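You operate a simulated robot arm through the tools that you are given. There is no shell and no other tool.

Carry out the task below with a simulated two-armed robot. There is one attempt and no reset: what you move stays moved.

TASK
Wipe up the spill on the top of the freezer lid with the blue dish cloth and put it back.

Only the result counts: the job must be done as asked and must still hold three seconds after the hand-in. Knocking over, shifting, dropping, spilling or breaking anything else fails it. A push-on lid holds only when it is set on centred and level and pressed home; a screw cap is set on level and turned clockwise until tight. Flat cloth is picked up by pressing the open fingertips on it (5 to 10 N) and closing them slowly along it; thin cloth reads only 2 to 8 mm in the jaws.

THE ROBOT
Two 6-joint arms with two-finger parallel grippers on one trunk, on a base that moves. Base frame: it is fixed to the floor where the robot stands at the start and does not move with it; the origin is under the middle of the robot, x ahead of it, y to its left, z up; the surface under the hand at the start is at about z = 84.8. Readings come in cm, degrees, newtons and seconds.
The left shoulder is at the start at [8, 21.6, 158.2], the right one opposite. With the tool pointing down near the work surface each hand reaches from about 10 to 70 cm from the robot's upright axis, wherever it stands, measured 20 degrees to its own side. Payload 3.43 kg a hand.
The tool frame of a hand sits at the grasp point between the pads (the TCP): z along the fingers, y along the line on which they close. The tips reach 3 cm beyond it. The gripper opens to 9.4 cm. The fingers are 2.8 cm wide and 1 cm thick; the gripper's body (5 by 9.6 cm) begins 5.5 cm behind the TCP.
Orientation is told as [roll, pitch, yaw] about the base's x, y, z axes, in that order, counted from this pose: with the fingers straight down and closing along the base's y, the tool's x points along the base's -x, its y along +y and its z along -z.

THE INTERFACE
- The arms move only by the tool nudge_tool. It takes "left_increments", "right_increments" or both (then of equal length, played together; a hand with none holds still); each is a list of rows, each an object of numbers (a shift or turn left out is 0, a gripper value left out holds the last): "dx", "dy", "dz": the shift along the tool's x, y, z in units of 30 mm (1.0 is 30 mm); "wx", "wy", "wz": the turn, a rotation vector about the tool's x, y, z in units of 6 degrees (1.0 is 6 degrees); "grip": the gripper command, from -1 (fully open) to 1 (shut), values between in proportion. In form: [{"dx": .., "dy": .., "dz": .., "wx": .., "wy": .., "wz": .., "grip": ..}, ...]. A call has 1 to 20 rows; each row shifts and turns the commanded pose from where the row before left it, along the tool's axes as they then stand. A call with a number of a shift or a turn outside -1 to 1 is refused whole. Each row takes 0.2 s and may step no farther than 5 cm and 8.6 degrees from the row before; otherwise, or with a gripper value out of range, the whole call is refused. A pose out of reach is approached as far as the arm can. The call stops where the force on the tool passes 40 N (or 10 N more than at its start, if that is more) or the arm is blocked; 0.2 s more then pass. Each finger travels about 7.2 cm/s and halts on what it meets, pressing with about 24 N; the grip force reading is that of the motor and also rises with nothing between the fingers. The clock runs only during rows and for 0.2 s after the last one: add rows that do not move to give the fingers time. It gives the time, the measured TCP pose, the force on the tool (base axes), the opening and the grip force at its end, in the units of the frame above (readings bear some noise), with the torque about the TCP (base axes, N m) and any sound that the robot's microphone picked up, and new pictures: "views" is both (left out), scene, wrist or none (wrist: the cameras of the hands that moved).
- Cameras (640 x 400 px; columns grow to the right, rows downward): "scene" is now at [8.95, -2.8, 174.18]; the picture's right is [-0.40, -0.92, 0.00], its down [-0.76, 0.33, -0.56] and it looks along [0.52, -0.22, -0.83] (base axes); focal length 251 px, centre (320, 200). "left" rides on the left gripper at [7.6, -1.4, -10.3] in its tool frame; the picture's right is [0.18, 0.98, 0.00], its down [-0.75, 0.14, -0.64] and it looks along [-0.63, 0.12, 0.77] (tool axes); focal length 243 px, centre (320, 200). "right" rides on the right gripper at [7.6, 1.4, -10.2] in its tool frame; the picture's right is [-0.18, 0.98, 0.00], its down [-0.75, -0.14, -0.64] and it looks along [-0.63, -0.12, 0.77] (tool axes); focal length 243 px, centre (320, 200). There is no depth. A picture from a camera that has moved, and an enlarged one, comes with that camera's place and axes in the base frame and with its lens. The place of the scene camera against the robot may be out by one fixed shift of up to 1.8 cm in any direction.
- lift_body(by): slides the trunk up (or, below 0, down) by that many cm; the arms and the scene camera ride with it, the base frame stays. It gives what a move gives, with no picture.
- drive_base(legs): drives the robot by 1 to 6 legs, each [ahead, left, turn to the left] in cm, cm and degrees, along the robot's own axes; the way and the turn of a leg run together, so that a leg with both is an arc; at most 150 cm and 180 degrees a leg. The arms and the cameras ride along, it lands a little off, and it stops where it bumps. It gives what a move gives, and a new picture of the scene camera.
- aim_head(pan, tilt): turns the head with the scene camera to pan (to the left, within 86 degrees either way) and tilt (down, from -29 to 69), counted from straight ahead of the robot. It gives what a move gives, and a new picture of the scene camera.
- enlarge(camera, box): a new picture of the part [left, top, right, bottom] of that camera's present view, enlarged. It takes no simulated time.
- sign_off(): hands the job in; it is judged then, once.

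Nothing tells you exact positions but the pictures and the camera data. Unless the task says otherwise, let go and move clear before handing in.

The tools are called after "Request:" by a JSON object that holds its "method" and its "body". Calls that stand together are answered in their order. nudge_tool: Moves the arms, as the interface text tells. Its arguments: {"type":"object","properties":{"left_increments":{"type":"array","items":{"type":"object","properties":{"dx":{"type":"number"},"dy":{"type":"number"},"dz":{"type":"number"},"wx":{"type":"number"},"wy":{"type":"number"},"wz":{"type":"number"},"grip":{"type":"number"}}}},"right_increments":{"type":"array","items":{"type":"object","properties":{"dx":{"type":"number"},"dy":{"type":"number"},"dz":{"type":"number"},"wx":{"type":"number"},"wy":{"type":"number"},"wz":{"type":"number"},"grip":{"type":"number"}}}},"views":{"type":"string","enum":["both","scene","wrist","none"]}},"required":[]} The other tools are called the same way: lift_body (by) moves the trunk up or down; drive_base (legs) drives the base; aim_head (pan, tilt) turns the head that bears the scene camera; enlarge (camera, box) takes an enlarged picture of a part of a camera's view; sign_off () hands the job in.

At the start:

```text
t: 0.0
left_tcp_pos: [53.05, -2.92, 106.28]
left_tool_rot: [0.1, 0.0, 0.0]
left_force: [0.3, 0.2, -0.1]
left_wrist_torque: [-0.04, 0.04, 0.01]
left_width: 9.41
left_grip_force: 0.2
right_tcp_pos: [39.43, -35.92, 100.85]
right_tool_rot: [0.0, -0.1, 0.0]
right_force: [-0.4, 0.1, 0.2]
right_wrist_torque: [-0.04, 0.0, 0.01]
right_width: 9.39
right_grip_force: 0.1
trunk travel left (down, up): [-81.1, 2.9]
robot x, y, heading: [-0.01, 0.05, 0.1]
head pan, tilt (commanded): [-23.4, 55.7]
```

scene: 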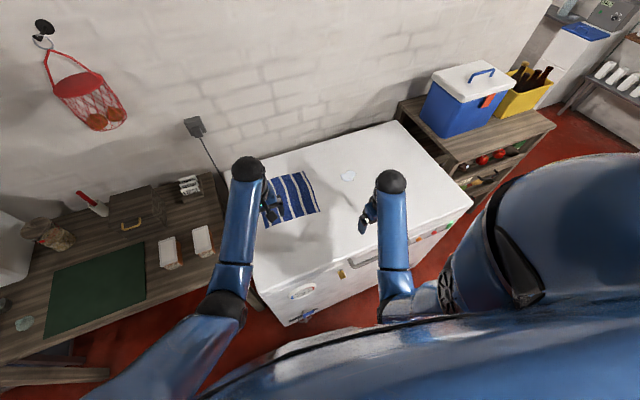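
right: 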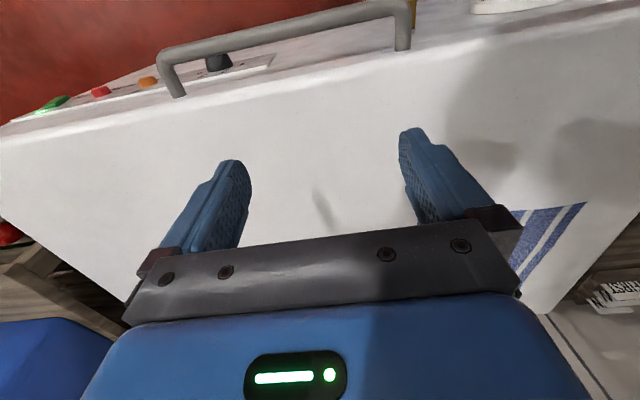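
left: 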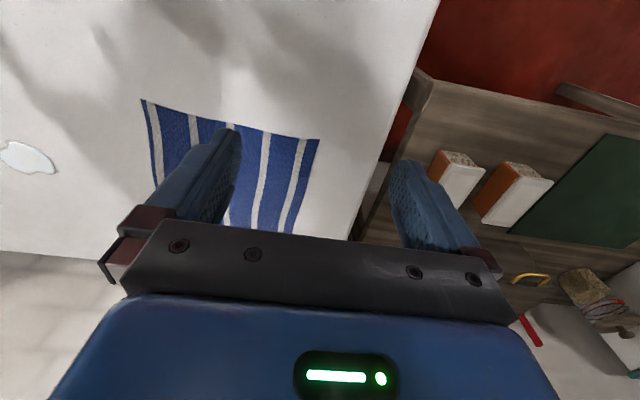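

I see a white chest freezer with a blue striped cloth lying on the lid and a pale puddle to its right. I'll enlarge the pictures to measure both before moving.

Request:
{"method": "enlarge", "body": {"camera": "scene", "box": [220, 110, 480, 330]}}

Request:
{"method": "enlarge", "body": {"camera": "left", "box": [0, 60, 400, 280]}}

```text
1.82 times, centred on (350, 220) of scene
camera zoom: at [8.95, -2.8, 174.18], right [-0.4, -0.92, 0.0], down [-0.76, 0.33, -0.56], along [0.52, -0.22, -0.83], focal length 456 px, centre (266, 164)
```

zoom: 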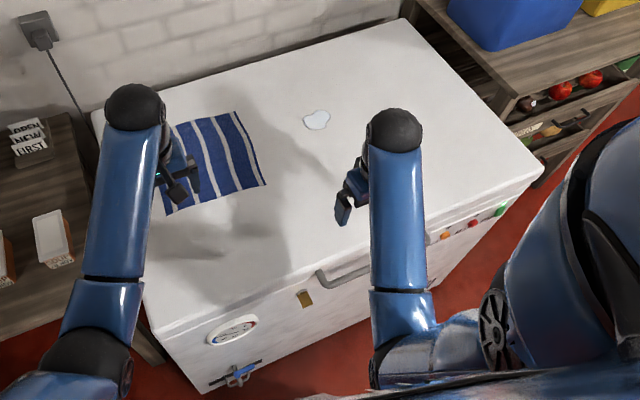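

```text
1.60 times, centred on (200, 170) of left
camera zoom: at [45.47, -4.32, 116.53], right [-0.18, 0.98, 0.0], down [0.75, 0.14, 0.64], along [0.63, 0.12, -0.77], focal length 388 px, centre (512, 248)
```

zoom: 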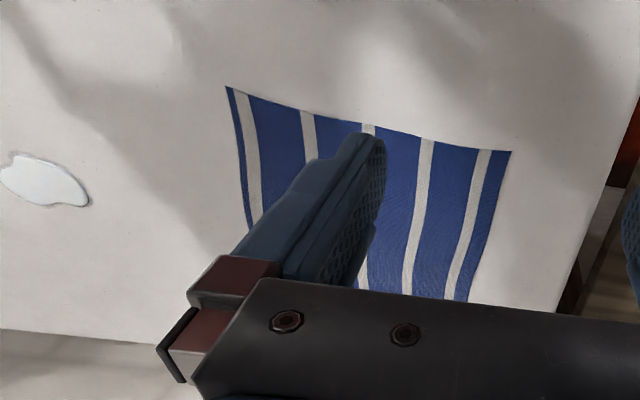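

The lid is at about z = 84.8. I put the cloth at roughly x 59–83, y −25 to −1.5, and the spill near (72, −43.5). I'll look down to see how much room the base has in front of the freezer.

Request:
{"method": "aim_head", "body": {"pan": 0, "tilt": 69}}

```text
t: 0.9
left_tcp_pos: [53.1, -2.76, 106.26]
left_tool_rot: [0.0, 0.0, 0.0]
left_force: [-0.2, -0.6, -0.7]
left_wrist_torque: [0.0, 0.01, 0.0]
left_width: 9.43
left_grip_force: 0.0
right_tcp_pos: [39.45, -35.88, 100.87]
right_tool_rot: [-0.1, -0.1, 0.0]
right_force: [0.1, 0.3, 0.0]
right_wrist_torque: [0.01, 0.0, 0.0]
right_width: 9.39
right_grip_force: 0.1
trunk travel left (down, up): [-81.1, 2.9]
robot x, y, heading: [-0.08, -0.18, -0.2]
head pan, tilt (commanded): [0.0, 68.8]
camera scene: at [8.01, 0.03, 172.73], right [0.0, -1.0, 0.0], down [-0.93, 0.0, -0.36], along [0.36, 0.0, -0.93], focal length 251 px, centre (320, 200)
```

scene: 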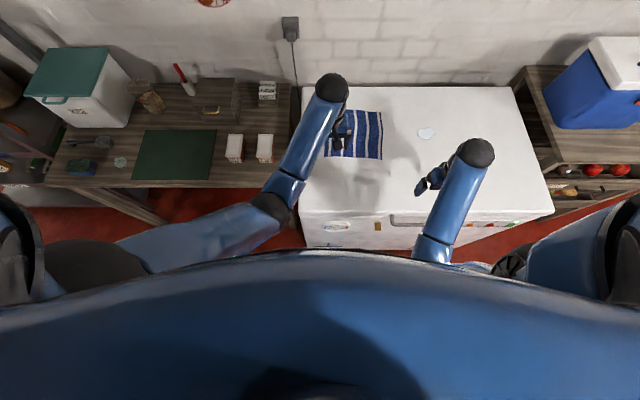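

The lid is clear, but I can't see how much room the base has ahead. I'll lower the trunk to get more reach and shift sideways rather than drive forward, raising both hands first.

Request:
{"method": "nudge_tool", "body": {"left_increments": [{"dz": -1}, {"dz": -1}, {"dz": -1}, {"dz": -1}, {"dz": -1}, {"dz": 0}], "right_increments": [{"dz": -1}, {"dz": -1}, {"dz": -1}, {"dz": -1}, {"dz": -1}, {"dz": -1}], "views": "both"}}

```text
t: 2.3
left_tcp_pos: [59.09, -6.0, 113.9]
left_tool_rot: [0.0, 0.0, -0.1]
left_force: [0.0, -0.4, -0.4]
left_wrist_torque: [-0.02, -0.03, -0.03]
left_width: 9.4
left_grip_force: 0.1
left hand out of reach, approached as far as the arm can: row 1, 2, 3, 4, 5
right_tcp_pos: [39.86, -36.08, 101.5]
right_tool_rot: [-0.2, -0.1, 0.0]
right_force: [-0.8, 0.7, -0.5]
right_wrist_torque: [0.01, -0.03, 0.03]
right_width: 9.42
right_grip_force: 0.1
right hand out of reach, approached as far as the arm can: row 1, 2, 3, 4, 5, 6
trunk travel left (down, up): [-81.1, 2.9]
robot x, y, heading: [0.11, -0.1, 0.2]
head pan, tilt (commanded): [0.0, 68.8]
camera scene: at [8.03, 0.02, 172.72], right [0.0, -1.0, 0.0], down [-0.93, 0.0, -0.36], along [0.36, 0.0, -0.93], focal length 251 px, centre (320, 200)
camera right: at [32.26, -34.68, 111.74], right [0.18, 0.98, 0.0], down [0.75, -0.14, 0.64], along [0.63, -0.12, -0.77], focal length 243 px, centre (320, 200)
camera left: at [51.41, -7.5, 124.19], right [-0.18, 0.98, 0.0], down [0.75, 0.14, 0.64], along [0.63, 0.12, -0.77], focal length 243 px, centre (320, 200)
```

scene: 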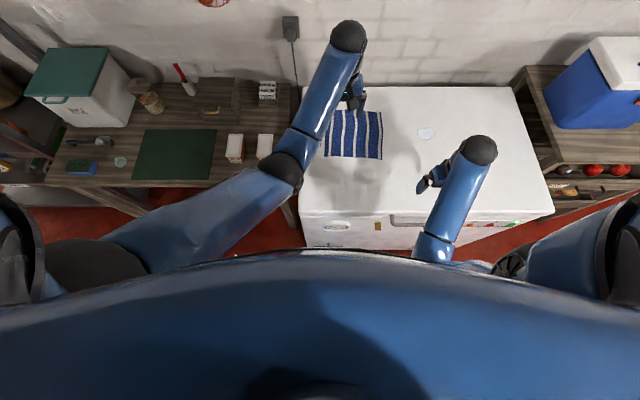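
right: 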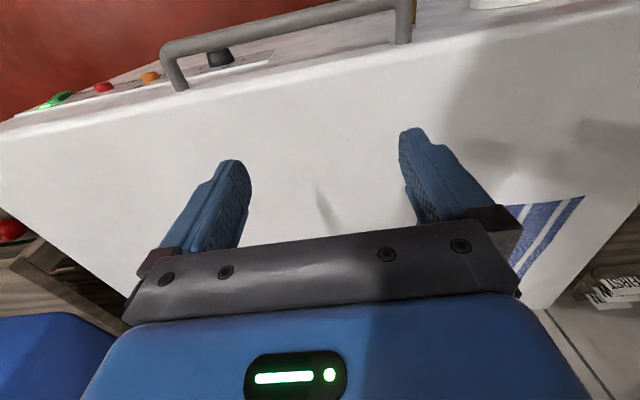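
left: 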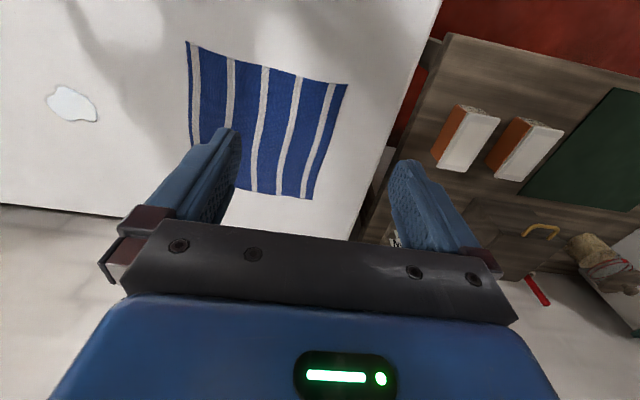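

The arms can't rise straight up while retracted, because of the wrist limit. I'll move the right hand forward over the lid and see how the commanded pose behaves.

Request:
{"method": "nudge_tool", "body": {"right_increments": [{"dx": -1}, {"dx": -1}, {"dx": -1}, {"dx": -1}, {"dx": -1}, {"dx": 0}], "views": "none"}}

```text
t: 3.7
left_tcp_pos: [58.99, -6.02, 113.98]
left_tool_rot: [0.1, 0.0, 0.0]
left_force: [0.0, 0.5, 0.4]
left_wrist_torque: [0.0, -0.03, -0.03]
left_width: 9.42
left_grip_force: 0.1
right_tcp_pos: [55.14, -36.1, 101.62]
right_tool_rot: [0.0, 0.0, 0.0]
right_force: [-0.1, 0.5, -0.2]
right_wrist_torque: [-0.01, -0.02, 0.03]
right_width: 9.41
right_grip_force: 0.1
trunk travel left (down, up): [-81.1, 2.9]
robot x, y, heading: [-0.14, -0.09, 0.1]
head pan, tilt (commanded): [0.0, 68.8]
```

The commanded pose restarts from the pose actually reached, which is convenient. Now I'll try raising the right hand from this extended position.

Request:
{"method": "nudge_tool", "body": {"right_increments": [{"dz": -1}, {"dz": -1}, {"dz": -1}, {"dz": -1}], "views": "none"}}

Request:
{"method": "aim_head", "body": {"pan": -20, "tilt": 50}}

```text
t: 4.7
left_tcp_pos: [59.15, -6.04, 113.81]
left_tool_rot: [0.0, 0.0, -0.1]
left_force: [-0.1, -0.6, -1.1]
left_wrist_torque: [0.03, 0.01, -0.04]
left_width: 9.4
left_grip_force: 0.0
right_tcp_pos: [58.17, -37.04, 108.71]
right_tool_rot: [0.0, -0.1, 0.0]
right_force: [1.2, 0.4, -0.1]
right_wrist_torque: [-0.01, -0.02, 0.03]
right_width: 9.39
right_grip_force: 0.1
right hand out of reach, approached as far as the arm can: row 2, 3, 4
trunk travel left (down, up): [-81.1, 2.9]
robot x, y, heading: [-0.04, -0.16, 0.1]
head pan, tilt (commanded): [0.0, 68.8]
```

```text
t: 5.5
left_tcp_pos: [59.03, -6.02, 113.87]
left_tool_rot: [0.0, 0.0, 0.0]
left_force: [-0.4, -0.1, -0.8]
left_wrist_torque: [0.02, -0.03, 0.0]
left_width: 9.39
left_grip_force: 0.1
right_tcp_pos: [58.04, -37.05, 108.64]
right_tool_rot: [0.1, -0.2, 0.0]
right_force: [0.0, -0.2, 0.2]
right_wrist_torque: [-0.01, 0.01, 0.0]
right_width: 9.4
right_grip_force: 0.0
trunk travel left (down, up): [-81.1, 2.9]
robot x, y, heading: [0.18, -0.09, -0.1]
head pan, tilt (commanded): [-20.0, 50.0]
camera scene: at [9.67, -2.59, 174.91], right [-0.34, -0.94, 0.0], down [-0.72, 0.26, -0.64], along [0.6, -0.22, -0.77], focal length 251 px, centre (320, 200)
```

scene: 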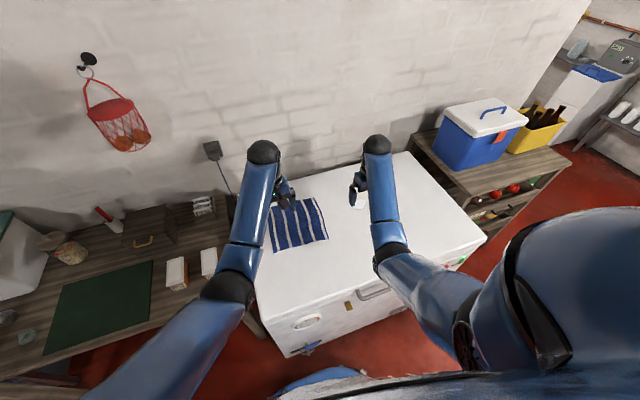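

A curved blue edge shows at the bottom of the picture that may be my own base front. I'll enlarge it to judge the clearance to the freezer.

Request:
{"method": "enlarge", "body": {"camera": "scene", "box": [240, 280, 460, 400]}}

Request:
{"method": "aim_head", "body": {"pan": 20, "tilt": 50}}

```text
2.91 times, centred on (350, 340) of scene
camera zoom: at [9.67, -2.59, 174.91], right [-0.34, -0.94, 0.0], down [-0.72, 0.26, -0.64], along [0.6, -0.22, -0.77], focal length 729 px, centre (233, -207)
```

zoom: 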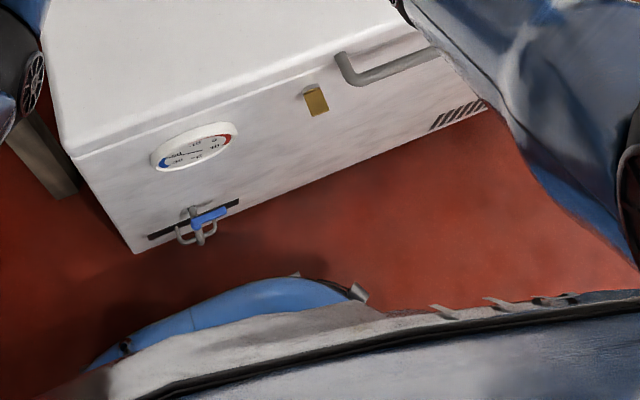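

```text
t: 6.6
left_tcp_pos: [58.98, -5.99, 113.94]
left_tool_rot: [0.0, -0.1, 0.1]
left_force: [0.5, 0.0, -0.2]
left_wrist_torque: [0.03, 0.0, -0.01]
left_width: 9.4
left_grip_force: 0.0
right_tcp_pos: [58.02, -36.94, 108.71]
right_tool_rot: [0.0, -0.1, 0.0]
right_force: [0.3, 0.4, -0.2]
right_wrist_torque: [0.03, 0.0, 0.02]
right_width: 9.4
right_grip_force: 0.0
trunk travel left (down, up): [-81.1, 2.9]
robot x, y, heading: [0.39, -0.32, 0.3]
head pan, tilt (commanded): [20.0, 50.0]
camera scene: at [9.67, 2.65, 174.92], right [0.34, -0.94, 0.0], down [-0.72, -0.26, -0.64], along [0.6, 0.22, -0.77], focal length 251 px, centre (320, 200)
```

scene: 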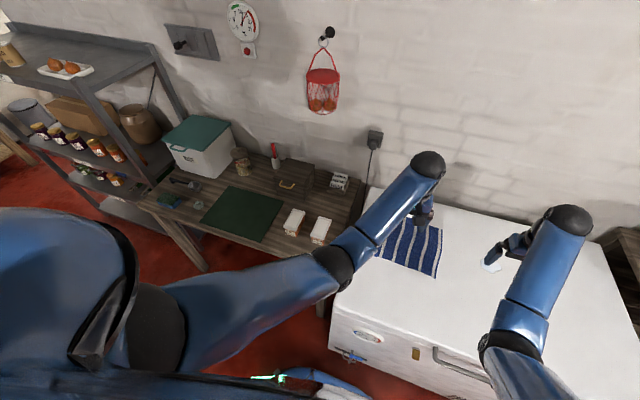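

My base front shows at about x ≈ 22 and the freezer front is at x ≈ 38, so there is roughly 15 cm of room. I'll shift right 12 cm and ahead 8 cm, then lower the trunk a little.

Request:
{"method": "drive_base", "body": {"legs": [[0, -12, 0], [8, 0, 0]]}}

```text
t: 8.3
left_tcp_pos: [61.15, -17.81, 114.35]
left_tool_rot: [-0.2, -0.3, 0.1]
left_force: [-0.7, -0.2, 0.0]
left_wrist_torque: [-0.04, -0.05, 0.01]
left_width: 9.4
left_grip_force: 0.1
right_tcp_pos: [60.11, -48.79, 109.13]
right_tool_rot: [-0.3, -0.5, 0.1]
right_force: [-0.4, 1.1, -0.4]
right_wrist_torque: [0.02, -0.03, 0.0]
right_width: 9.4
right_grip_force: 0.0
trunk travel left (down, up): [-81.1, 2.9]
robot x, y, heading: [2.39, -11.93, 0.2]
head pan, tilt (commanded): [20.0, 50.0]
stopped in leg 2: the robot was blocked; the commanded pose is now the measured one
camera scene: at [11.36, -9.11, 174.98], right [0.34, -0.94, 0.0], down [-0.72, -0.26, -0.65], along [0.61, 0.22, -0.76], focal length 251 px, centre (320, 200)
```

scene: 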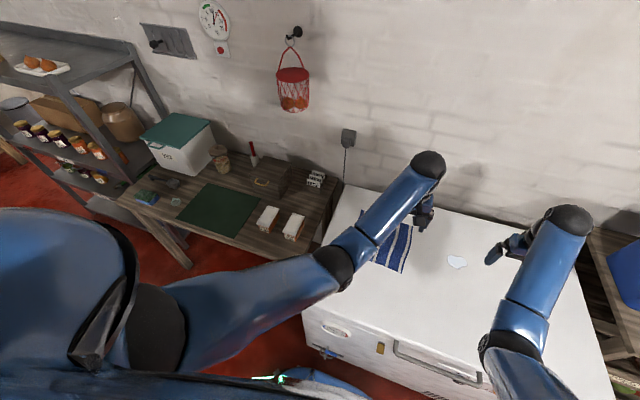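

The drive was blocked after 2.4 cm, so I'll back off to clear the contact. Then I'll lower the trunk by 12 cm, which leaves the fingertips well above the lid.

Request:
{"method": "drive_base", "body": {"legs": [[-1.5, 0, 0]]}}

Request:
{"method": "lift_body", "body": {"by": -12}}

Request:
{"method": "aim_head", "body": {"pan": -10, "tilt": 50}}

```text
t: 9.1
left_tcp_pos: [60.42, -18.17, 113.9]
left_tool_rot: [-0.1, 0.0, 0.1]
left_force: [-0.1, 0.2, -0.7]
left_wrist_torque: [-0.02, 0.0, 0.0]
left_width: 9.4
left_grip_force: 0.1
right_tcp_pos: [59.56, -49.04, 108.66]
right_tool_rot: [-0.2, -0.1, 0.3]
right_force: [0.2, 0.8, 0.5]
right_wrist_torque: [0.0, 0.02, 0.04]
right_width: 9.41
right_grip_force: 0.1
trunk travel left (down, up): [-81.1, 2.9]
robot x, y, heading: [1.29, -12.33, 0.1]
head pan, tilt (commanded): [20.0, 50.0]
camera scene: at [11.07, -9.35, 174.89], right [0.34, -0.94, 0.0], down [-0.72, -0.26, -0.64], along [0.6, 0.22, -0.77], focal length 251 px, centre (320, 200)
```

scene: 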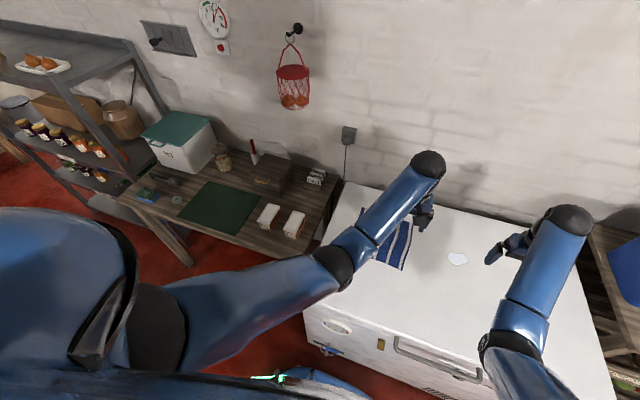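

```text
t: 10.6
left_tcp_pos: [60.2, -18.26, 101.99]
left_tool_rot: [-0.1, 0.0, 0.1]
left_force: [-0.1, 0.6, 0.2]
left_wrist_torque: [0.02, -0.01, -0.01]
left_width: 9.41
left_grip_force: 0.0
right_tcp_pos: [59.35, -49.12, 96.74]
right_tool_rot: [0.0, -0.2, 0.1]
right_force: [0.2, 0.2, -0.2]
right_wrist_torque: [0.01, 0.01, -0.02]
right_width: 9.4
right_grip_force: 0.2
trunk travel left (down, up): [-69.1, 14.9]
robot x, y, heading: [1.2, -12.04, 0.1]
head pan, tilt (commanded): [20.0, 50.0]
```

```text
t: 11.5
left_tcp_pos: [60.1, -18.14, 102.04]
left_tool_rot: [0.0, -0.2, 0.2]
left_force: [0.1, -0.1, 0.1]
left_wrist_torque: [0.02, 0.02, 0.0]
left_width: 9.4
left_grip_force: 0.0
right_tcp_pos: [59.24, -49.12, 96.77]
right_tool_rot: [-0.1, -0.2, 0.1]
right_force: [0.6, -0.6, 0.0]
right_wrist_torque: [0.0, -0.01, -0.01]
right_width: 9.39
right_grip_force: 0.1
trunk travel left (down, up): [-69.1, 14.9]
robot x, y, heading: [1.1, -12.46, -0.0]
head pan, tilt (commanded): [-10.0, 50.0]
camera scene: at [11.07, -13.54, 162.92], right [-0.17, -0.99, 0.0], down [-0.75, 0.13, -0.64], along [0.63, -0.11, -0.77], focal length 251 px, centre (320, 200)
```

scene: 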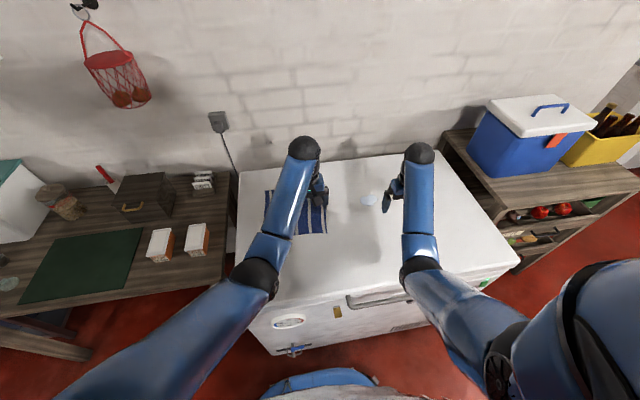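

The cloth still lies flat and the freezer looks unmoved. I'll move the left hand to the left out of the way and bring the right hand over the right part of the cloth.

Request:
{"method": "nudge_tool", "body": {"left_increments": [{"dy": 1, "dx": -0.25, "dz": 0.1}, {"dy": 1, "dx": -0.25, "dz": 0.1}, {"dy": 1, "dx": -0.25, "dz": 0.1}, {"dy": 1, "dx": -0.25, "dz": 0.1}, {"dy": 1, "dx": -0.25, "dz": 0.1}, {"dy": 1, "dx": -0.25, "dz": 0.1}, {"dy": 1, "dx": -0.25, "dz": 0.1}, {}, {}, {}], "right_increments": [{}, {"dy": 1, "dx": -0.45}, {"dy": 1, "dx": -0.45}, {"dy": 1, "dx": -0.45}, {"dy": 1, "dx": -0.45}, {"dy": 1, "dx": -0.45}, {"dy": 1, "dx": -0.45}, {"dy": 1, "dx": -0.45}, {"dy": 1, "dx": -0.45}, {"dy": 0.8, "dx": -0.4}], "views": "both"}}

```text
t: 13.7
left_tcp_pos: [65.67, 2.78, 99.51]
left_tool_rot: [-0.1, -0.1, 0.1]
left_force: [0.3, 0.6, 1.6]
left_wrist_torque: [0.0, -0.02, -0.02]
left_width: 9.39
left_grip_force: 0.0
left hand out of reach, approached as far as the arm can: row 1
right_tcp_pos: [71.34, -22.61, 96.63]
right_tool_rot: [0.0, -0.2, 0.1]
right_force: [-0.1, -0.3, -0.9]
right_wrist_torque: [-0.01, 0.03, 0.02]
right_width: 9.41
right_grip_force: 0.2
trunk travel left (down, up): [-69.1, 14.9]
robot x, y, heading: [1.25, -12.09, 0.1]
head pan, tilt (commanded): [-10.0, 50.0]
camera scene: at [11.14, -13.37, 162.91], right [-0.17, -0.99, 0.0], down [-0.76, 0.13, -0.64], along [0.63, -0.11, -0.77], focal length 251 px, centre (320, 200)
camera right: at [63.73, -21.17, 106.88], right [0.18, 0.98, 0.0], down [0.75, -0.14, 0.65], along [0.63, -0.12, -0.76], focal length 243 px, centre (320, 200)
camera left: at [58.07, 1.32, 109.83], right [-0.19, 0.98, 0.0], down [0.75, 0.14, 0.64], along [0.63, 0.12, -0.77], focal length 243 px, centre (320, 200)
```

scene: 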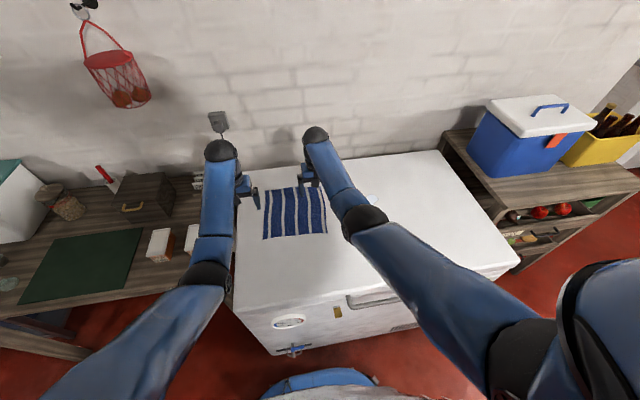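
right: 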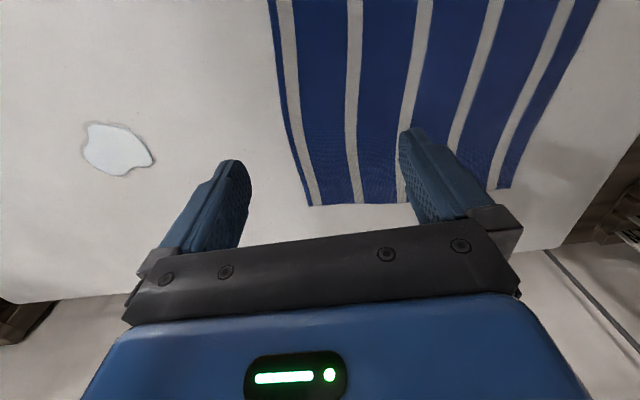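
left: 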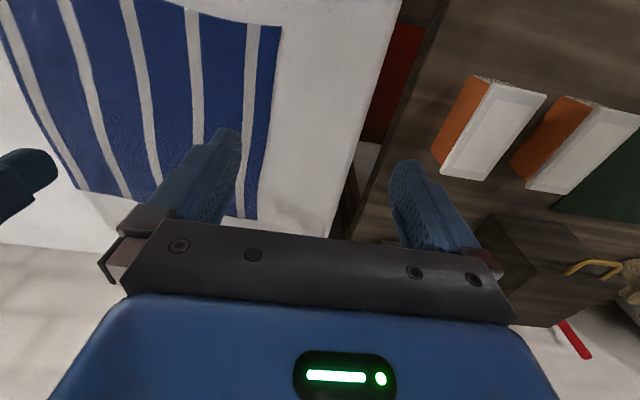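

The spill spans about x 68.7–75, y −47 to −40.5, and the cloth's original corners are about (59.4,−24.5), (82.9,−26.1), (60.6,−1.5) and (84.1,−3.3). I'll partly close the right gripper and come down close to the cloth near its right edge.

Request:
{"method": "nudge_tool", "body": {"right_increments": [{"dy": 0.5, "dz": 0.4, "grip": 0.0}, {"dz": 0.5}, {"dz": 0.5}, {"dz": 0.5}, {"dz": 0.4}, {}], "views": "wrist"}}

```text
t: 15.1
left_tcp_pos: [65.79, 2.61, 99.58]
left_tool_rot: [-0.2, -0.1, 0.1]
left_force: [-0.6, -0.1, 0.2]
left_wrist_torque: [0.02, -0.02, 0.03]
left_width: 9.37
left_grip_force: 0.2
right_tcp_pos: [71.29, -21.26, 89.9]
right_tool_rot: [-0.1, -0.2, 0.1]
right_force: [-0.2, -0.1, -0.6]
right_wrist_torque: [0.0, -0.03, -0.01]
right_width: 4.69
right_grip_force: 0.0
trunk travel left (down, up): [-69.1, 14.9]
robot x, y, heading: [0.97, -12.24, -0.1]
head pan, tilt (commanded): [-10.0, 50.0]
camera right: at [63.62, -19.87, 100.03], right [0.18, 0.98, 0.0], down [0.75, -0.14, 0.65], along [0.63, -0.12, -0.76], focal length 243 px, centre (320, 200)
```

right: 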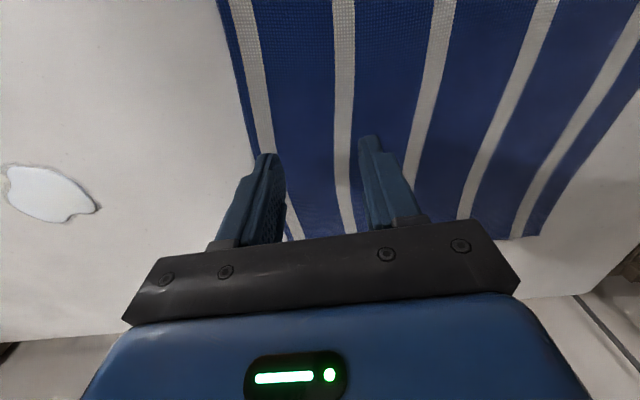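

The fingertips are about 2 cm above the cloth, with both fingers over it. I'll descend slowly to contact.

Request:
{"method": "nudge_tool", "body": {"right_increments": [{"dz": 0.2}, {"dz": 0.2}, {"dz": 0.15}, {"dz": 0.1}, {}], "views": "none"}}

```text
t: 16.3
left_tcp_pos: [65.56, 2.74, 99.52]
left_tool_rot: [-0.1, -0.1, 0.2]
left_force: [-0.2, 0.9, -0.1]
left_wrist_torque: [0.02, -0.06, 0.0]
left_width: 9.41
left_grip_force: 0.0
right_tcp_pos: [70.74, -21.25, 88.21]
right_tool_rot: [-0.1, -0.3, 0.1]
right_force: [-0.2, -0.1, 0.6]
right_wrist_torque: [0.01, 0.01, -0.02]
right_width: 4.7
right_grip_force: 0.1
right hand out of reach, approached as far as the arm can: row 2
trunk travel left (down, up): [-69.1, 14.9]
robot x, y, heading: [1.06, -12.3, 0.0]
head pan, tilt (commanded): [-10.0, 50.0]
```

The right hand is right at its reach limit here, so I'll raise it, lower the trunk another 8 cm, and then return.

Request:
{"method": "nudge_tool", "body": {"right_increments": [{"dz": -0.9}, {"dz": -1}, {"dz": -1}, {}], "left_increments": [{}, {}, {}, {}], "views": "none"}}

Request:
{"method": "lift_body", "body": {"by": -7.5}}

```text
t: 17.3
left_tcp_pos: [65.66, 2.56, 99.68]
left_tool_rot: [-0.2, -0.1, 0.1]
left_force: [-0.1, 0.4, 0.2]
left_wrist_torque: [0.0, 0.0, -0.01]
left_width: 9.41
left_grip_force: 0.0
right_tcp_pos: [73.17, -20.74, 95.96]
right_tool_rot: [0.0, -0.1, 0.1]
right_force: [-0.1, -0.3, -0.1]
right_wrist_torque: [0.0, -0.02, 0.01]
right_width: 4.7
right_grip_force: 0.1
right hand out of reach, approached as far as the arm can: row 1, 2, 3
trunk travel left (down, up): [-69.1, 14.9]
robot x, y, heading: [1.43, -11.91, 0.5]
head pan, tilt (commanded): [-10.0, 50.0]
```

```text
t: 18.5
left_tcp_pos: [65.56, 2.63, 92.13]
left_tool_rot: [-0.2, -0.1, 0.1]
left_force: [0.4, -0.5, -0.3]
left_wrist_torque: [0.02, -0.01, 0.03]
left_width: 9.39
left_grip_force: 0.1
right_tcp_pos: [73.1, -20.83, 88.46]
right_tool_rot: [-0.2, -0.2, 0.2]
right_force: [-0.1, 0.7, -0.1]
right_wrist_torque: [-0.02, 0.04, -0.02]
right_width: 4.7
right_grip_force: 0.1
trunk travel left (down, up): [-61.6, 22.4]
robot x, y, heading: [1.15, -11.99, 0.1]
head pan, tilt (commanded): [-10.0, 50.0]
```

The trunk is now lower and the fingertips hover about 0.7 cm above the cloth. I'll descend in fine steps to press on it.

Request:
{"method": "nudge_tool", "body": {"right_increments": [{"dx": 0.35}, {"dz": 0.1}, {"dz": 0.1}, {}], "views": "none"}}

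```text
t: 19.5
left_tcp_pos: [65.47, 2.77, 92.4]
left_tool_rot: [0.0, -0.2, 0.1]
left_force: [0.5, 0.1, 0.2]
left_wrist_torque: [0.03, 0.0, 0.02]
left_width: 9.41
left_grip_force: 0.0
right_tcp_pos: [72.88, -20.6, 87.9]
right_tool_rot: [0.0, -0.6, 0.2]
right_force: [3.0, -0.8, 16.0]
right_wrist_torque: [0.17, 0.02, -0.03]
right_width: 4.72
right_grip_force: 0.1
right hand out of reach, approached as far as the arm can: row 1
trunk travel left (down, up): [-61.6, 22.4]
robot x, y, heading: [1.28, -12.02, 0.1]
head pan, tilt (commanded): [-10.0, 50.0]
```

I have contact at 16 N, which is a bit too hard. I'll ease up slightly to get into the 5–10 N range.

Request:
{"method": "nudge_tool", "body": {"right_increments": [{"dz": -0.04}, {}], "views": "wrist"}}

```text
t: 20.1
left_tcp_pos: [65.44, 2.49, 92.24]
left_tool_rot: [0.0, -0.2, 0.1]
left_force: [-1.3, 0.6, 0.4]
left_wrist_torque: [0.01, -0.01, 0.03]
left_width: 9.42
left_grip_force: 0.1
right_tcp_pos: [72.93, -20.6, 87.86]
right_tool_rot: [-0.1, -0.3, 0.1]
right_force: [4.9, -0.2, 18.9]
right_wrist_torque: [0.25, -0.02, -0.07]
right_width: 4.68
right_grip_force: 0.0
trunk travel left (down, up): [-61.6, 22.4]
robot x, y, heading: [0.91, -12.38, 0.1]
head pan, tilt (commanded): [-10.0, 50.0]
camera right: at [65.29, -19.19, 98.08], right [0.18, 0.98, 0.0], down [0.75, -0.14, 0.65], along [0.64, -0.12, -0.76], focal length 243 px, centre (320, 200)
```

right: 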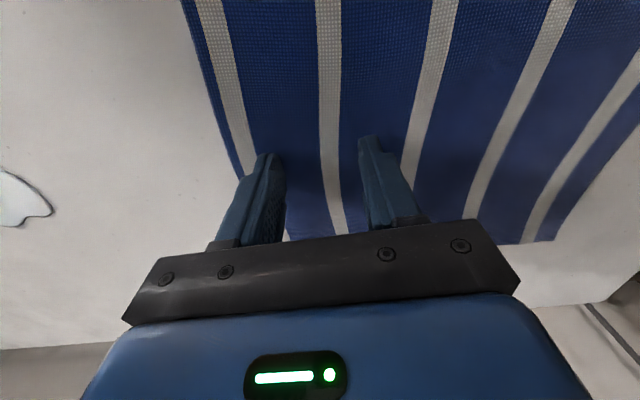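

The force hasn't dropped yet, so the commanded pose is still below the surface. I'll raise a little more.

Request:
{"method": "nudge_tool", "body": {"right_increments": [{"dz": -0.06}, {}], "views": "none"}}

```text
t: 20.7
left_tcp_pos: [65.47, 2.66, 92.07]
left_tool_rot: [-0.1, -0.2, -0.1]
left_force: [-0.5, -0.9, 0.3]
left_wrist_torque: [-0.01, -0.01, 0.02]
left_width: 9.41
left_grip_force: 0.1
right_tcp_pos: [72.78, -20.68, 87.9]
right_tool_rot: [-0.1, -0.2, 0.1]
right_force: [2.7, -0.1, 12.9]
right_wrist_torque: [0.24, -0.01, -0.03]
right_width: 4.68
right_grip_force: 0.0
trunk travel left (down, up): [-61.6, 22.4]
robot x, y, heading: [1.2, -11.92, 0.3]
head pan, tilt (commanded): [-10.0, 50.0]
```

Request:
{"method": "nudge_tool", "body": {"right_increments": [{"dz": -0.05}, {}], "views": "none"}}

```text
t: 21.3
left_tcp_pos: [65.57, 2.65, 92.05]
left_tool_rot: [-0.1, -0.1, 0.1]
left_force: [-0.3, 0.0, 0.2]
left_wrist_torque: [-0.03, 0.02, 0.02]
left_width: 9.4
left_grip_force: 0.0
right_tcp_pos: [72.87, -20.49, 87.93]
right_tool_rot: [-0.1, 0.0, 0.1]
right_force: [-0.1, -0.1, 3.0]
right_wrist_torque: [0.06, 0.04, 0.01]
right_width: 4.71
right_grip_force: 0.1
trunk travel left (down, up): [-61.6, 22.4]
robot x, y, heading: [0.7, -12.45, 0.2]
head pan, tilt (commanded): [-10.0, 50.0]
```

The force is 3 N now. I'll add a slight press to about 8 N and close slowly along the cloth.

Request:
{"method": "nudge_tool", "body": {"right_increments": [{"dz": 0.025}, {"grip": 0.08}, {"grip": 0.16}, {"grip": 0.24}, {"grip": 0.32}, {"grip": 0.4}, {"grip": 0.48}, {"grip": 0.56}, {"grip": 0.64}, {"grip": 0.72}, {"grip": 0.8}, {"grip": 0.88}, {"grip": 0.94}, {"grip": 1.0}, {}, {}], "views": "both"}}

```text
t: 24.7
left_tcp_pos: [65.64, 2.69, 92.12]
left_tool_rot: [-0.1, -0.1, 0.1]
left_force: [-0.3, 0.4, -0.5]
left_wrist_torque: [0.0, 0.0, 0.0]
left_width: 9.41
left_grip_force: 0.0
right_tcp_pos: [73.03, -20.61, 88.08]
right_tool_rot: [-0.1, -0.2, 0.1]
right_force: [0.2, 0.5, 1.4]
right_wrist_torque: [0.01, 0.02, -0.03]
right_width: 0.78
right_grip_force: 23.6
trunk travel left (down, up): [-61.6, 22.4]
robot x, y, heading: [1.07, -11.61, 0.2]
head pan, tilt (commanded): [-10.0, 50.0]
camera scene: at [11.06, -13.52, 155.42], right [-0.17, -0.99, 0.0], down [-0.75, 0.13, -0.64], along [0.63, -0.11, -0.77], focal length 251 px, centre (320, 200)
camera right: at [65.43, -19.21, 98.13], right [0.18, 0.98, 0.0], down [0.75, -0.14, 0.64], along [0.63, -0.12, -0.76], focal length 243 px, centre (320, 200)
```

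scene: 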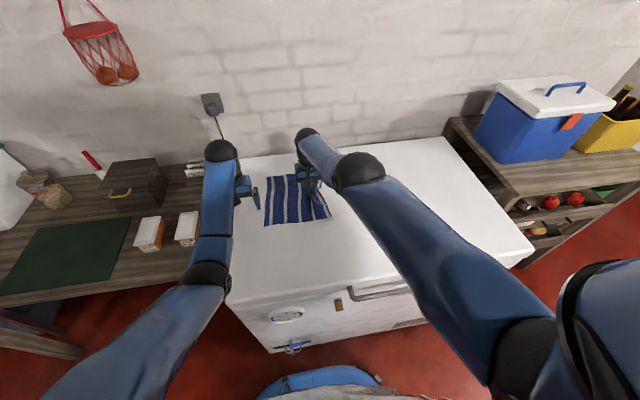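
right: 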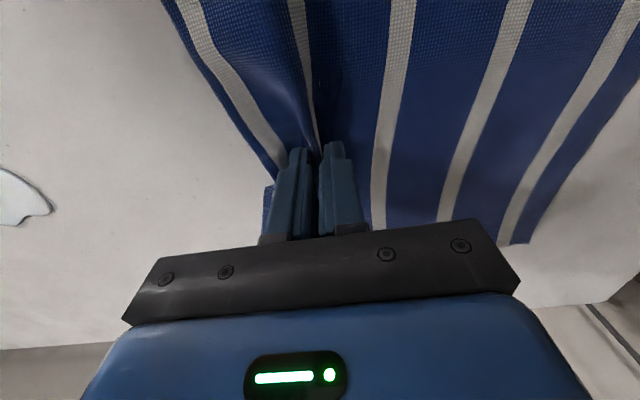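

The cloth is gripped (7.8 mm fold). I'll drag it slowly to the right along the lid toward the spill.

Request:
{"method": "nudge_tool", "body": {"right_increments": [{"dy": -0.4, "dx": 0.03}, {"dy": -0.5, "dx": 0.03}, {"dy": -0.5, "dx": 0.03}, {"dy": -0.5, "dx": 0.03}, {"dy": -0.5, "dx": 0.03}, {"dy": -0.5, "dx": 0.03}, {"dy": -0.5, "dx": 0.03}, {"dy": -0.5, "dx": 0.03}, {}], "views": "both"}}

```text
t: 26.7
left_tcp_pos: [65.44, 2.8, 92.32]
left_tool_rot: [-0.2, -0.4, 0.1]
left_force: [0.6, -0.4, -0.8]
left_wrist_torque: [0.0, 0.02, -0.02]
left_width: 9.41
left_grip_force: 0.1
right_tcp_pos: [73.98, -31.8, 88.0]
right_tool_rot: [-0.2, -0.5, 0.1]
right_force: [0.8, 5.8, 30.0]
right_wrist_torque: [0.23, 0.2, -0.07]
right_width: 0.77
right_grip_force: 23.7
right hand out of reach, approached as far as the arm can: row 2, 4, 6
trunk travel left (down, up): [-61.6, 22.4]
robot x, y, heading: [0.85, -12.16, -0.1]
head pan, tilt (commanded): [-10.0, 50.0]
camera scene: at [10.55, -13.24, 155.47], right [-0.17, -0.99, 0.0], down [-0.75, 0.13, -0.65], along [0.64, -0.11, -0.76], focal length 251 px, centre (320, 200)
camera right: at [66.32, -30.5, 98.06], right [0.18, 0.98, 0.0], down [0.75, -0.14, 0.65], along [0.64, -0.12, -0.76], focal length 243 px, centre (320, 200)
```

scene: 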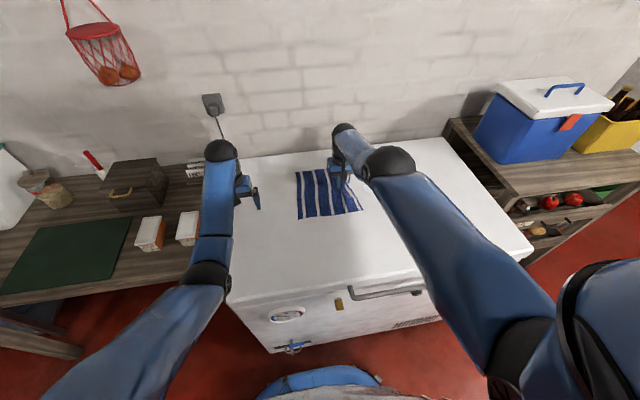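
right: 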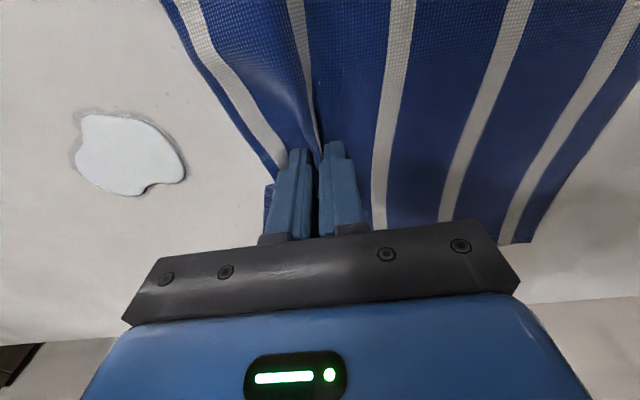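

The cloth drags well but the press force has crept up to 30 N, and a reach limit is pushing the hand outward. I'll ease up, raise the trunk a few centimetres, and then come back down.

Request:
{"method": "nudge_tool", "body": {"right_increments": [{"dz": -0.15}, {}], "views": "none"}}

Request:
{"method": "lift_body", "body": {"by": 4}}

Request:
{"method": "nudge_tool", "body": {"right_increments": [{"dx": 0.3, "dz": 0.3}, {"dx": 0.3, "dz": 0.3}, {"dz": 0.3}, {"dz": 0.2}, {}], "views": "none"}}

```text
t: 27.3
left_tcp_pos: [65.47, 2.73, 92.16]
left_tool_rot: [-0.2, -0.2, 0.1]
left_force: [0.0, 0.8, 0.1]
left_wrist_torque: [0.02, 0.0, 0.02]
left_width: 9.43
left_grip_force: 0.0
right_tcp_pos: [73.99, -32.03, 87.99]
right_tool_rot: [-0.2, -0.1, 0.1]
right_force: [-1.1, 3.1, 15.5]
right_wrist_torque: [0.08, 0.01, 0.01]
right_width: 0.74
right_grip_force: 23.7
right hand out of reach, approached as far as the arm can: row 1
trunk travel left (down, up): [-61.6, 22.4]
robot x, y, heading: [0.86, -12.31, 0.4]
head pan, tilt (commanded): [-10.0, 50.0]
```

```text
t: 28.1
left_tcp_pos: [65.62, 2.74, 96.07]
left_tool_rot: [-0.1, -0.1, 0.0]
left_force: [-0.9, 1.0, -0.2]
left_wrist_torque: [0.0, 0.0, -0.02]
left_width: 9.4
left_grip_force: 0.0
right_tcp_pos: [74.09, -32.11, 91.66]
right_tool_rot: [-0.2, 0.0, 0.1]
right_force: [-0.3, -0.1, 0.1]
right_wrist_torque: [0.01, -0.03, -0.01]
right_width: 0.72
right_grip_force: 24.6
trunk travel left (down, up): [-65.6, 18.4]
robot x, y, heading: [1.59, -12.08, 0.2]
head pan, tilt (commanded): [-10.0, 50.0]
```

```text
t: 29.3
left_tcp_pos: [65.71, 2.61, 96.08]
left_tool_rot: [-0.1, -0.1, 0.1]
left_force: [-0.7, -0.1, -0.8]
left_wrist_torque: [0.02, 0.02, 0.0]
left_width: 9.4
left_grip_force: 0.0
right_tcp_pos: [73.31, -31.97, 88.21]
right_tool_rot: [-0.1, 0.0, 0.1]
right_force: [-0.1, 0.3, 1.4]
right_wrist_torque: [0.0, 0.07, -0.03]
right_width: 0.73
right_grip_force: 23.9
right hand out of reach, approached as far as the arm can: row 1, 2
trunk travel left (down, up): [-65.6, 18.4]
robot x, y, heading: [0.77, -12.1, 0.2]
head pan, tilt (commanded): [-10.0, 50.0]
```

The arm is almost fully stretched here, so the hand follows an arc near x ≈ 73, which still passes over the spill. I'll continue dragging to the right in small checked portions.

Request:
{"method": "nudge_tool", "body": {"right_increments": [{"dy": -0.5}, {"dy": -0.5}, {"dy": -0.5}, {"dy": -0.5}, {"dy": -0.5, "dx": 0.02}, {"dy": -0.5, "dx": 0.04}, {}], "views": "both"}}

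```text
t: 30.9
left_tcp_pos: [65.73, 2.76, 96.06]
left_tool_rot: [-0.1, -0.2, 0.1]
left_force: [0.0, 0.3, -1.1]
left_wrist_torque: [-0.01, -0.03, 0.0]
left_width: 9.43
left_grip_force: 0.0
right_tcp_pos: [72.89, -41.07, 88.3]
right_tool_rot: [0.0, 0.0, 0.1]
right_force: [-0.2, 0.5, 0.5]
right_wrist_torque: [-0.02, 0.03, -0.02]
right_width: 0.73
right_grip_force: 23.6
right hand out of reach, approached as far as the arm can: row 4
trunk travel left (down, up): [-65.6, 18.4]
robot x, y, heading: [1.0, -12.25, 0.2]
head pan, tilt (commanded): [-10.0, 50.0]
camera scene: at [11.08, -13.49, 159.42], right [-0.17, -0.99, 0.0], down [-0.75, 0.13, -0.64], along [0.63, -0.11, -0.77], focal length 251 px, centre (320, 200)
camera right: at [65.26, -39.6, 98.6], right [0.18, 0.98, 0.0], down [0.75, -0.14, 0.64], along [0.63, -0.12, -0.77], focal length 243 px, centre (320, 200)
```

scene: 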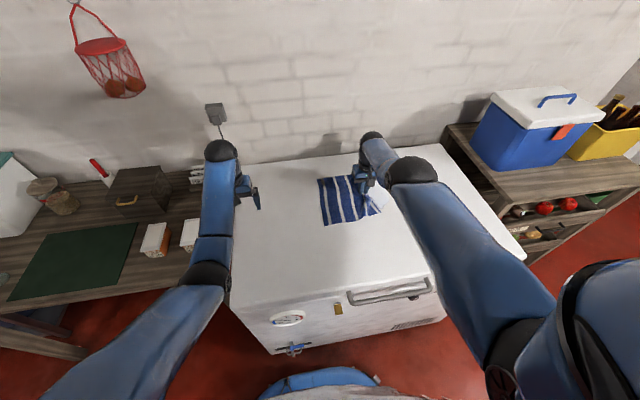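
right: 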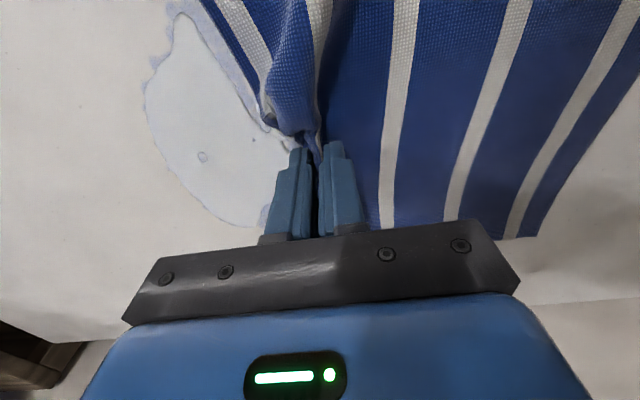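

The puddle now looks larger, or smeared, ahead of the cloth edge. I'll enlarge both views before continuing.

Request:
{"method": "enlarge", "body": {"camera": "right", "box": [100, 0, 420, 240]}}

Request:
{"method": "enlarge", "body": {"camera": "scene", "box": [300, 150, 440, 240]}}

```text
1.67 times, centred on (260, 120) of right
camera zoom: at [65.26, -39.6, 98.6], right [0.18, 0.98, 0.0], down [0.75, -0.14, 0.64], along [0.63, -0.12, -0.77], focal length 404 px, centre (420, 333)
```

zoom: 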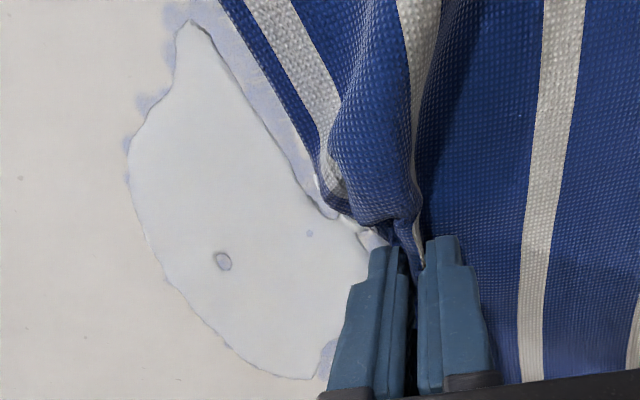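

```text
4.44 times, centred on (370, 195) of scene
camera zoom: at [11.08, -13.49, 159.42], right [-0.17, -0.99, 0.0], down [-0.75, 0.13, -0.64], along [0.63, -0.11, -0.77], focal length 1114 px, centre (98, 222)
```

zoom: 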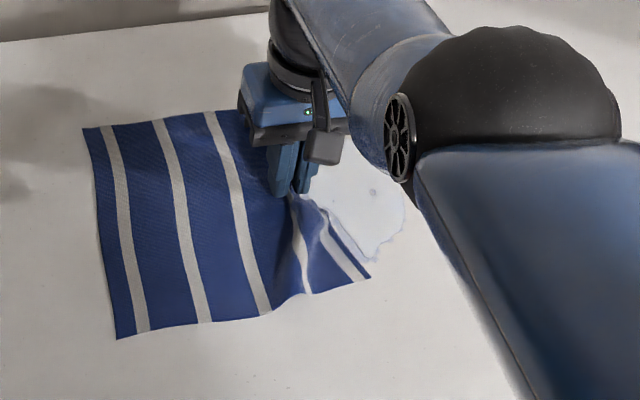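

Dragging has pushed the puddle ahead of the cloth: it now spans about x 65–78, y −51 to −42. Instead I'll lift the leading edge slightly and carry it past the puddle by driving sideways, so the flat cloth comes down over it.

Request:
{"method": "lift_body", "body": {"by": 5}}

Request:
{"method": "drive_base", "body": {"legs": [[0, -7, 0]]}}

```text
t: 31.8
left_tcp_pos: [65.68, 2.77, 101.09]
left_tool_rot: [-0.1, -0.1, 0.2]
left_force: [0.9, 0.0, 0.8]
left_wrist_torque: [0.01, 0.0, 0.0]
left_width: 9.4
left_grip_force: 0.0
right_tcp_pos: [72.87, -41.11, 93.33]
right_tool_rot: [-0.2, 0.0, 0.1]
right_force: [0.0, 0.0, -0.2]
right_wrist_torque: [0.01, 0.03, 0.0]
right_width: 0.76
right_grip_force: 24.2
trunk travel left (down, up): [-70.6, 13.4]
robot x, y, heading: [1.11, -12.43, 0.1]
head pan, tilt (commanded): [-10.0, 50.0]
```

```text
t: 32.8
left_tcp_pos: [65.68, -3.35, 101.03]
left_tool_rot: [-0.6, 0.0, 0.3]
left_force: [-0.5, 1.2, 0.4]
left_wrist_torque: [-0.08, 0.01, 0.0]
left_width: 9.39
left_grip_force: 0.1
right_tcp_pos: [72.88, -47.06, 93.68]
right_tool_rot: [-0.5, 0.1, 0.3]
right_force: [-0.1, 0.5, -0.3]
right_wrist_torque: [-0.09, 0.0, -0.02]
right_width: 0.75
right_grip_force: 23.8
trunk travel left (down, up): [-70.6, 13.4]
robot x, y, heading: [0.75, -19.29, 0.3]
head pan, tilt (commanded): [-10.0, 50.0]
camera scene: at [11.09, -19.21, 164.43], right [-0.17, -0.99, 0.01], down [-0.75, 0.13, -0.64], along [0.63, -0.12, -0.77], focal length 251 px, centre (320, 200)
```

scene: 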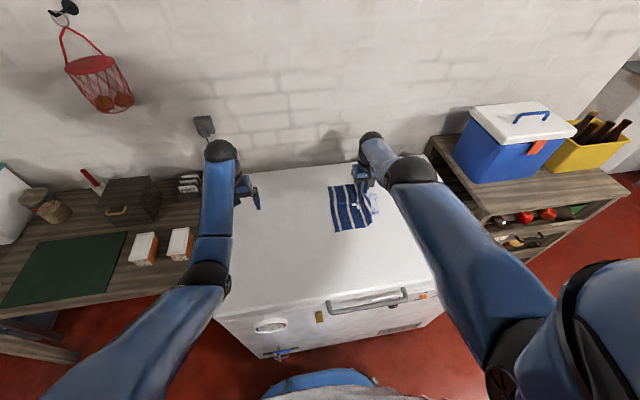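

Request:
{"method": "enlarge", "body": {"camera": "right", "box": [60, 0, 500, 275]}}

Request:
{"method": "enlarge", "body": {"camera": "scene", "box": [300, 150, 440, 240]}}

```text
1.45 times, centred on (280, 138) of right
camera zoom: at [65.34, -45.59, 103.83], right [0.18, 0.98, -0.01], down [0.75, -0.13, 0.64], along [0.63, -0.12, -0.77], focal length 353 px, centre (378, 291)
```

zoom: 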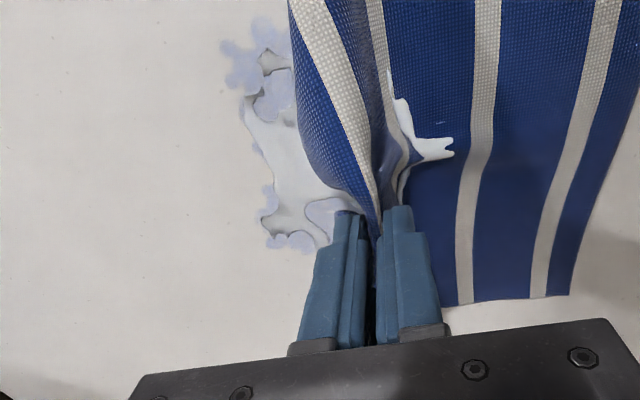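

```text
4.44 times, centred on (370, 195) of scene
camera zoom: at [11.09, -19.21, 164.43], right [-0.17, -0.99, 0.01], down [-0.75, 0.13, -0.64], along [0.63, -0.12, -0.77], focal length 1114 px, centre (98, 222)
```

zoom: 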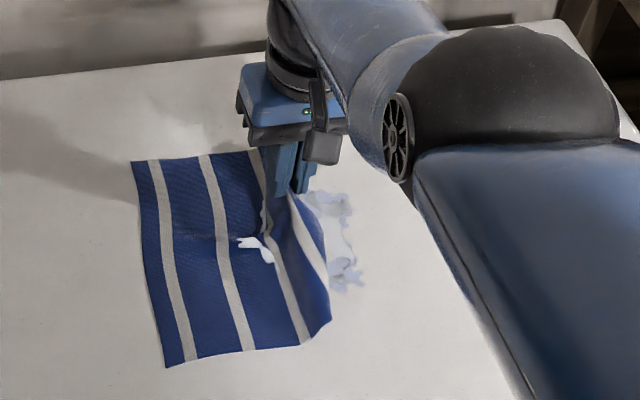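

The puddle is breaking up and shrinking as the cloth passes over it, so the cloth is absorbing it. I'll continue the pass so the cloth covers the remaining liquid.

Request:
{"method": "drive_base", "body": {"legs": [[0, -6, 0]]}}

Request:
{"method": "enlarge", "body": {"camera": "right", "box": [60, 0, 500, 275]}}

Request:
{"method": "enlarge", "body": {"camera": "scene", "box": [300, 150, 440, 240]}}

```text
t: 33.8
left_tcp_pos: [65.74, -9.1, 100.96]
left_tool_rot: [-0.4, -0.1, 0.4]
left_force: [0.5, 0.3, -1.1]
left_wrist_torque: [-0.06, 0.01, 0.01]
left_width: 9.41
left_grip_force: 0.1
right_tcp_pos: [73.0, -52.84, 93.64]
right_tool_rot: [-0.5, 0.0, 0.4]
right_force: [0.7, -0.2, -0.1]
right_wrist_torque: [-0.01, -0.02, 0.01]
right_width: 0.75
right_grip_force: 23.5
trunk travel left (down, up): [-70.6, 13.4]
robot x, y, heading: [1.17, -24.96, 0.5]
head pan, tilt (commanded): [-10.0, 50.0]
camera scene: at [11.14, -25.27, 164.42], right [-0.17, -0.99, 0.01], down [-0.76, 0.12, -0.64], along [0.63, -0.11, -0.77], focal length 251 px, centre (320, 200)
```

scene: 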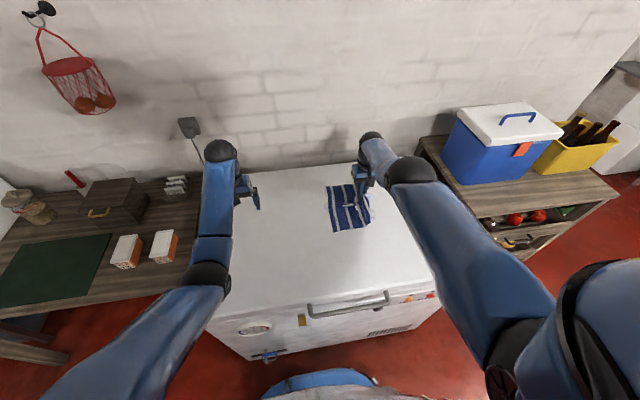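

```text
1.45 times, centred on (280, 138) of right
camera zoom: at [65.43, -51.41, 103.79], right [0.18, 0.98, -0.01], down [0.75, -0.13, 0.64], along [0.63, -0.12, -0.77], focal length 353 px, centre (378, 291)
```

zoom: 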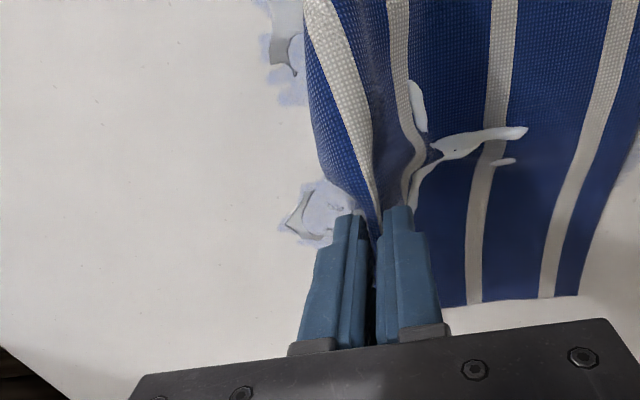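

```text
4.44 times, centred on (370, 195) of scene
camera zoom: at [11.14, -25.27, 164.42], right [-0.17, -0.99, 0.01], down [-0.76, 0.12, -0.64], along [0.63, -0.11, -0.77], focal length 1114 px, centre (98, 222)
```

zoom: 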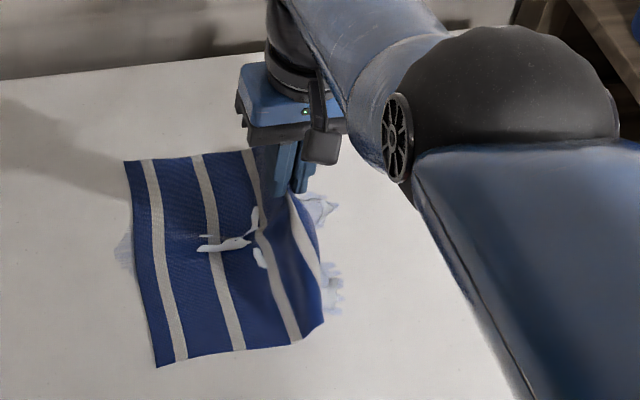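

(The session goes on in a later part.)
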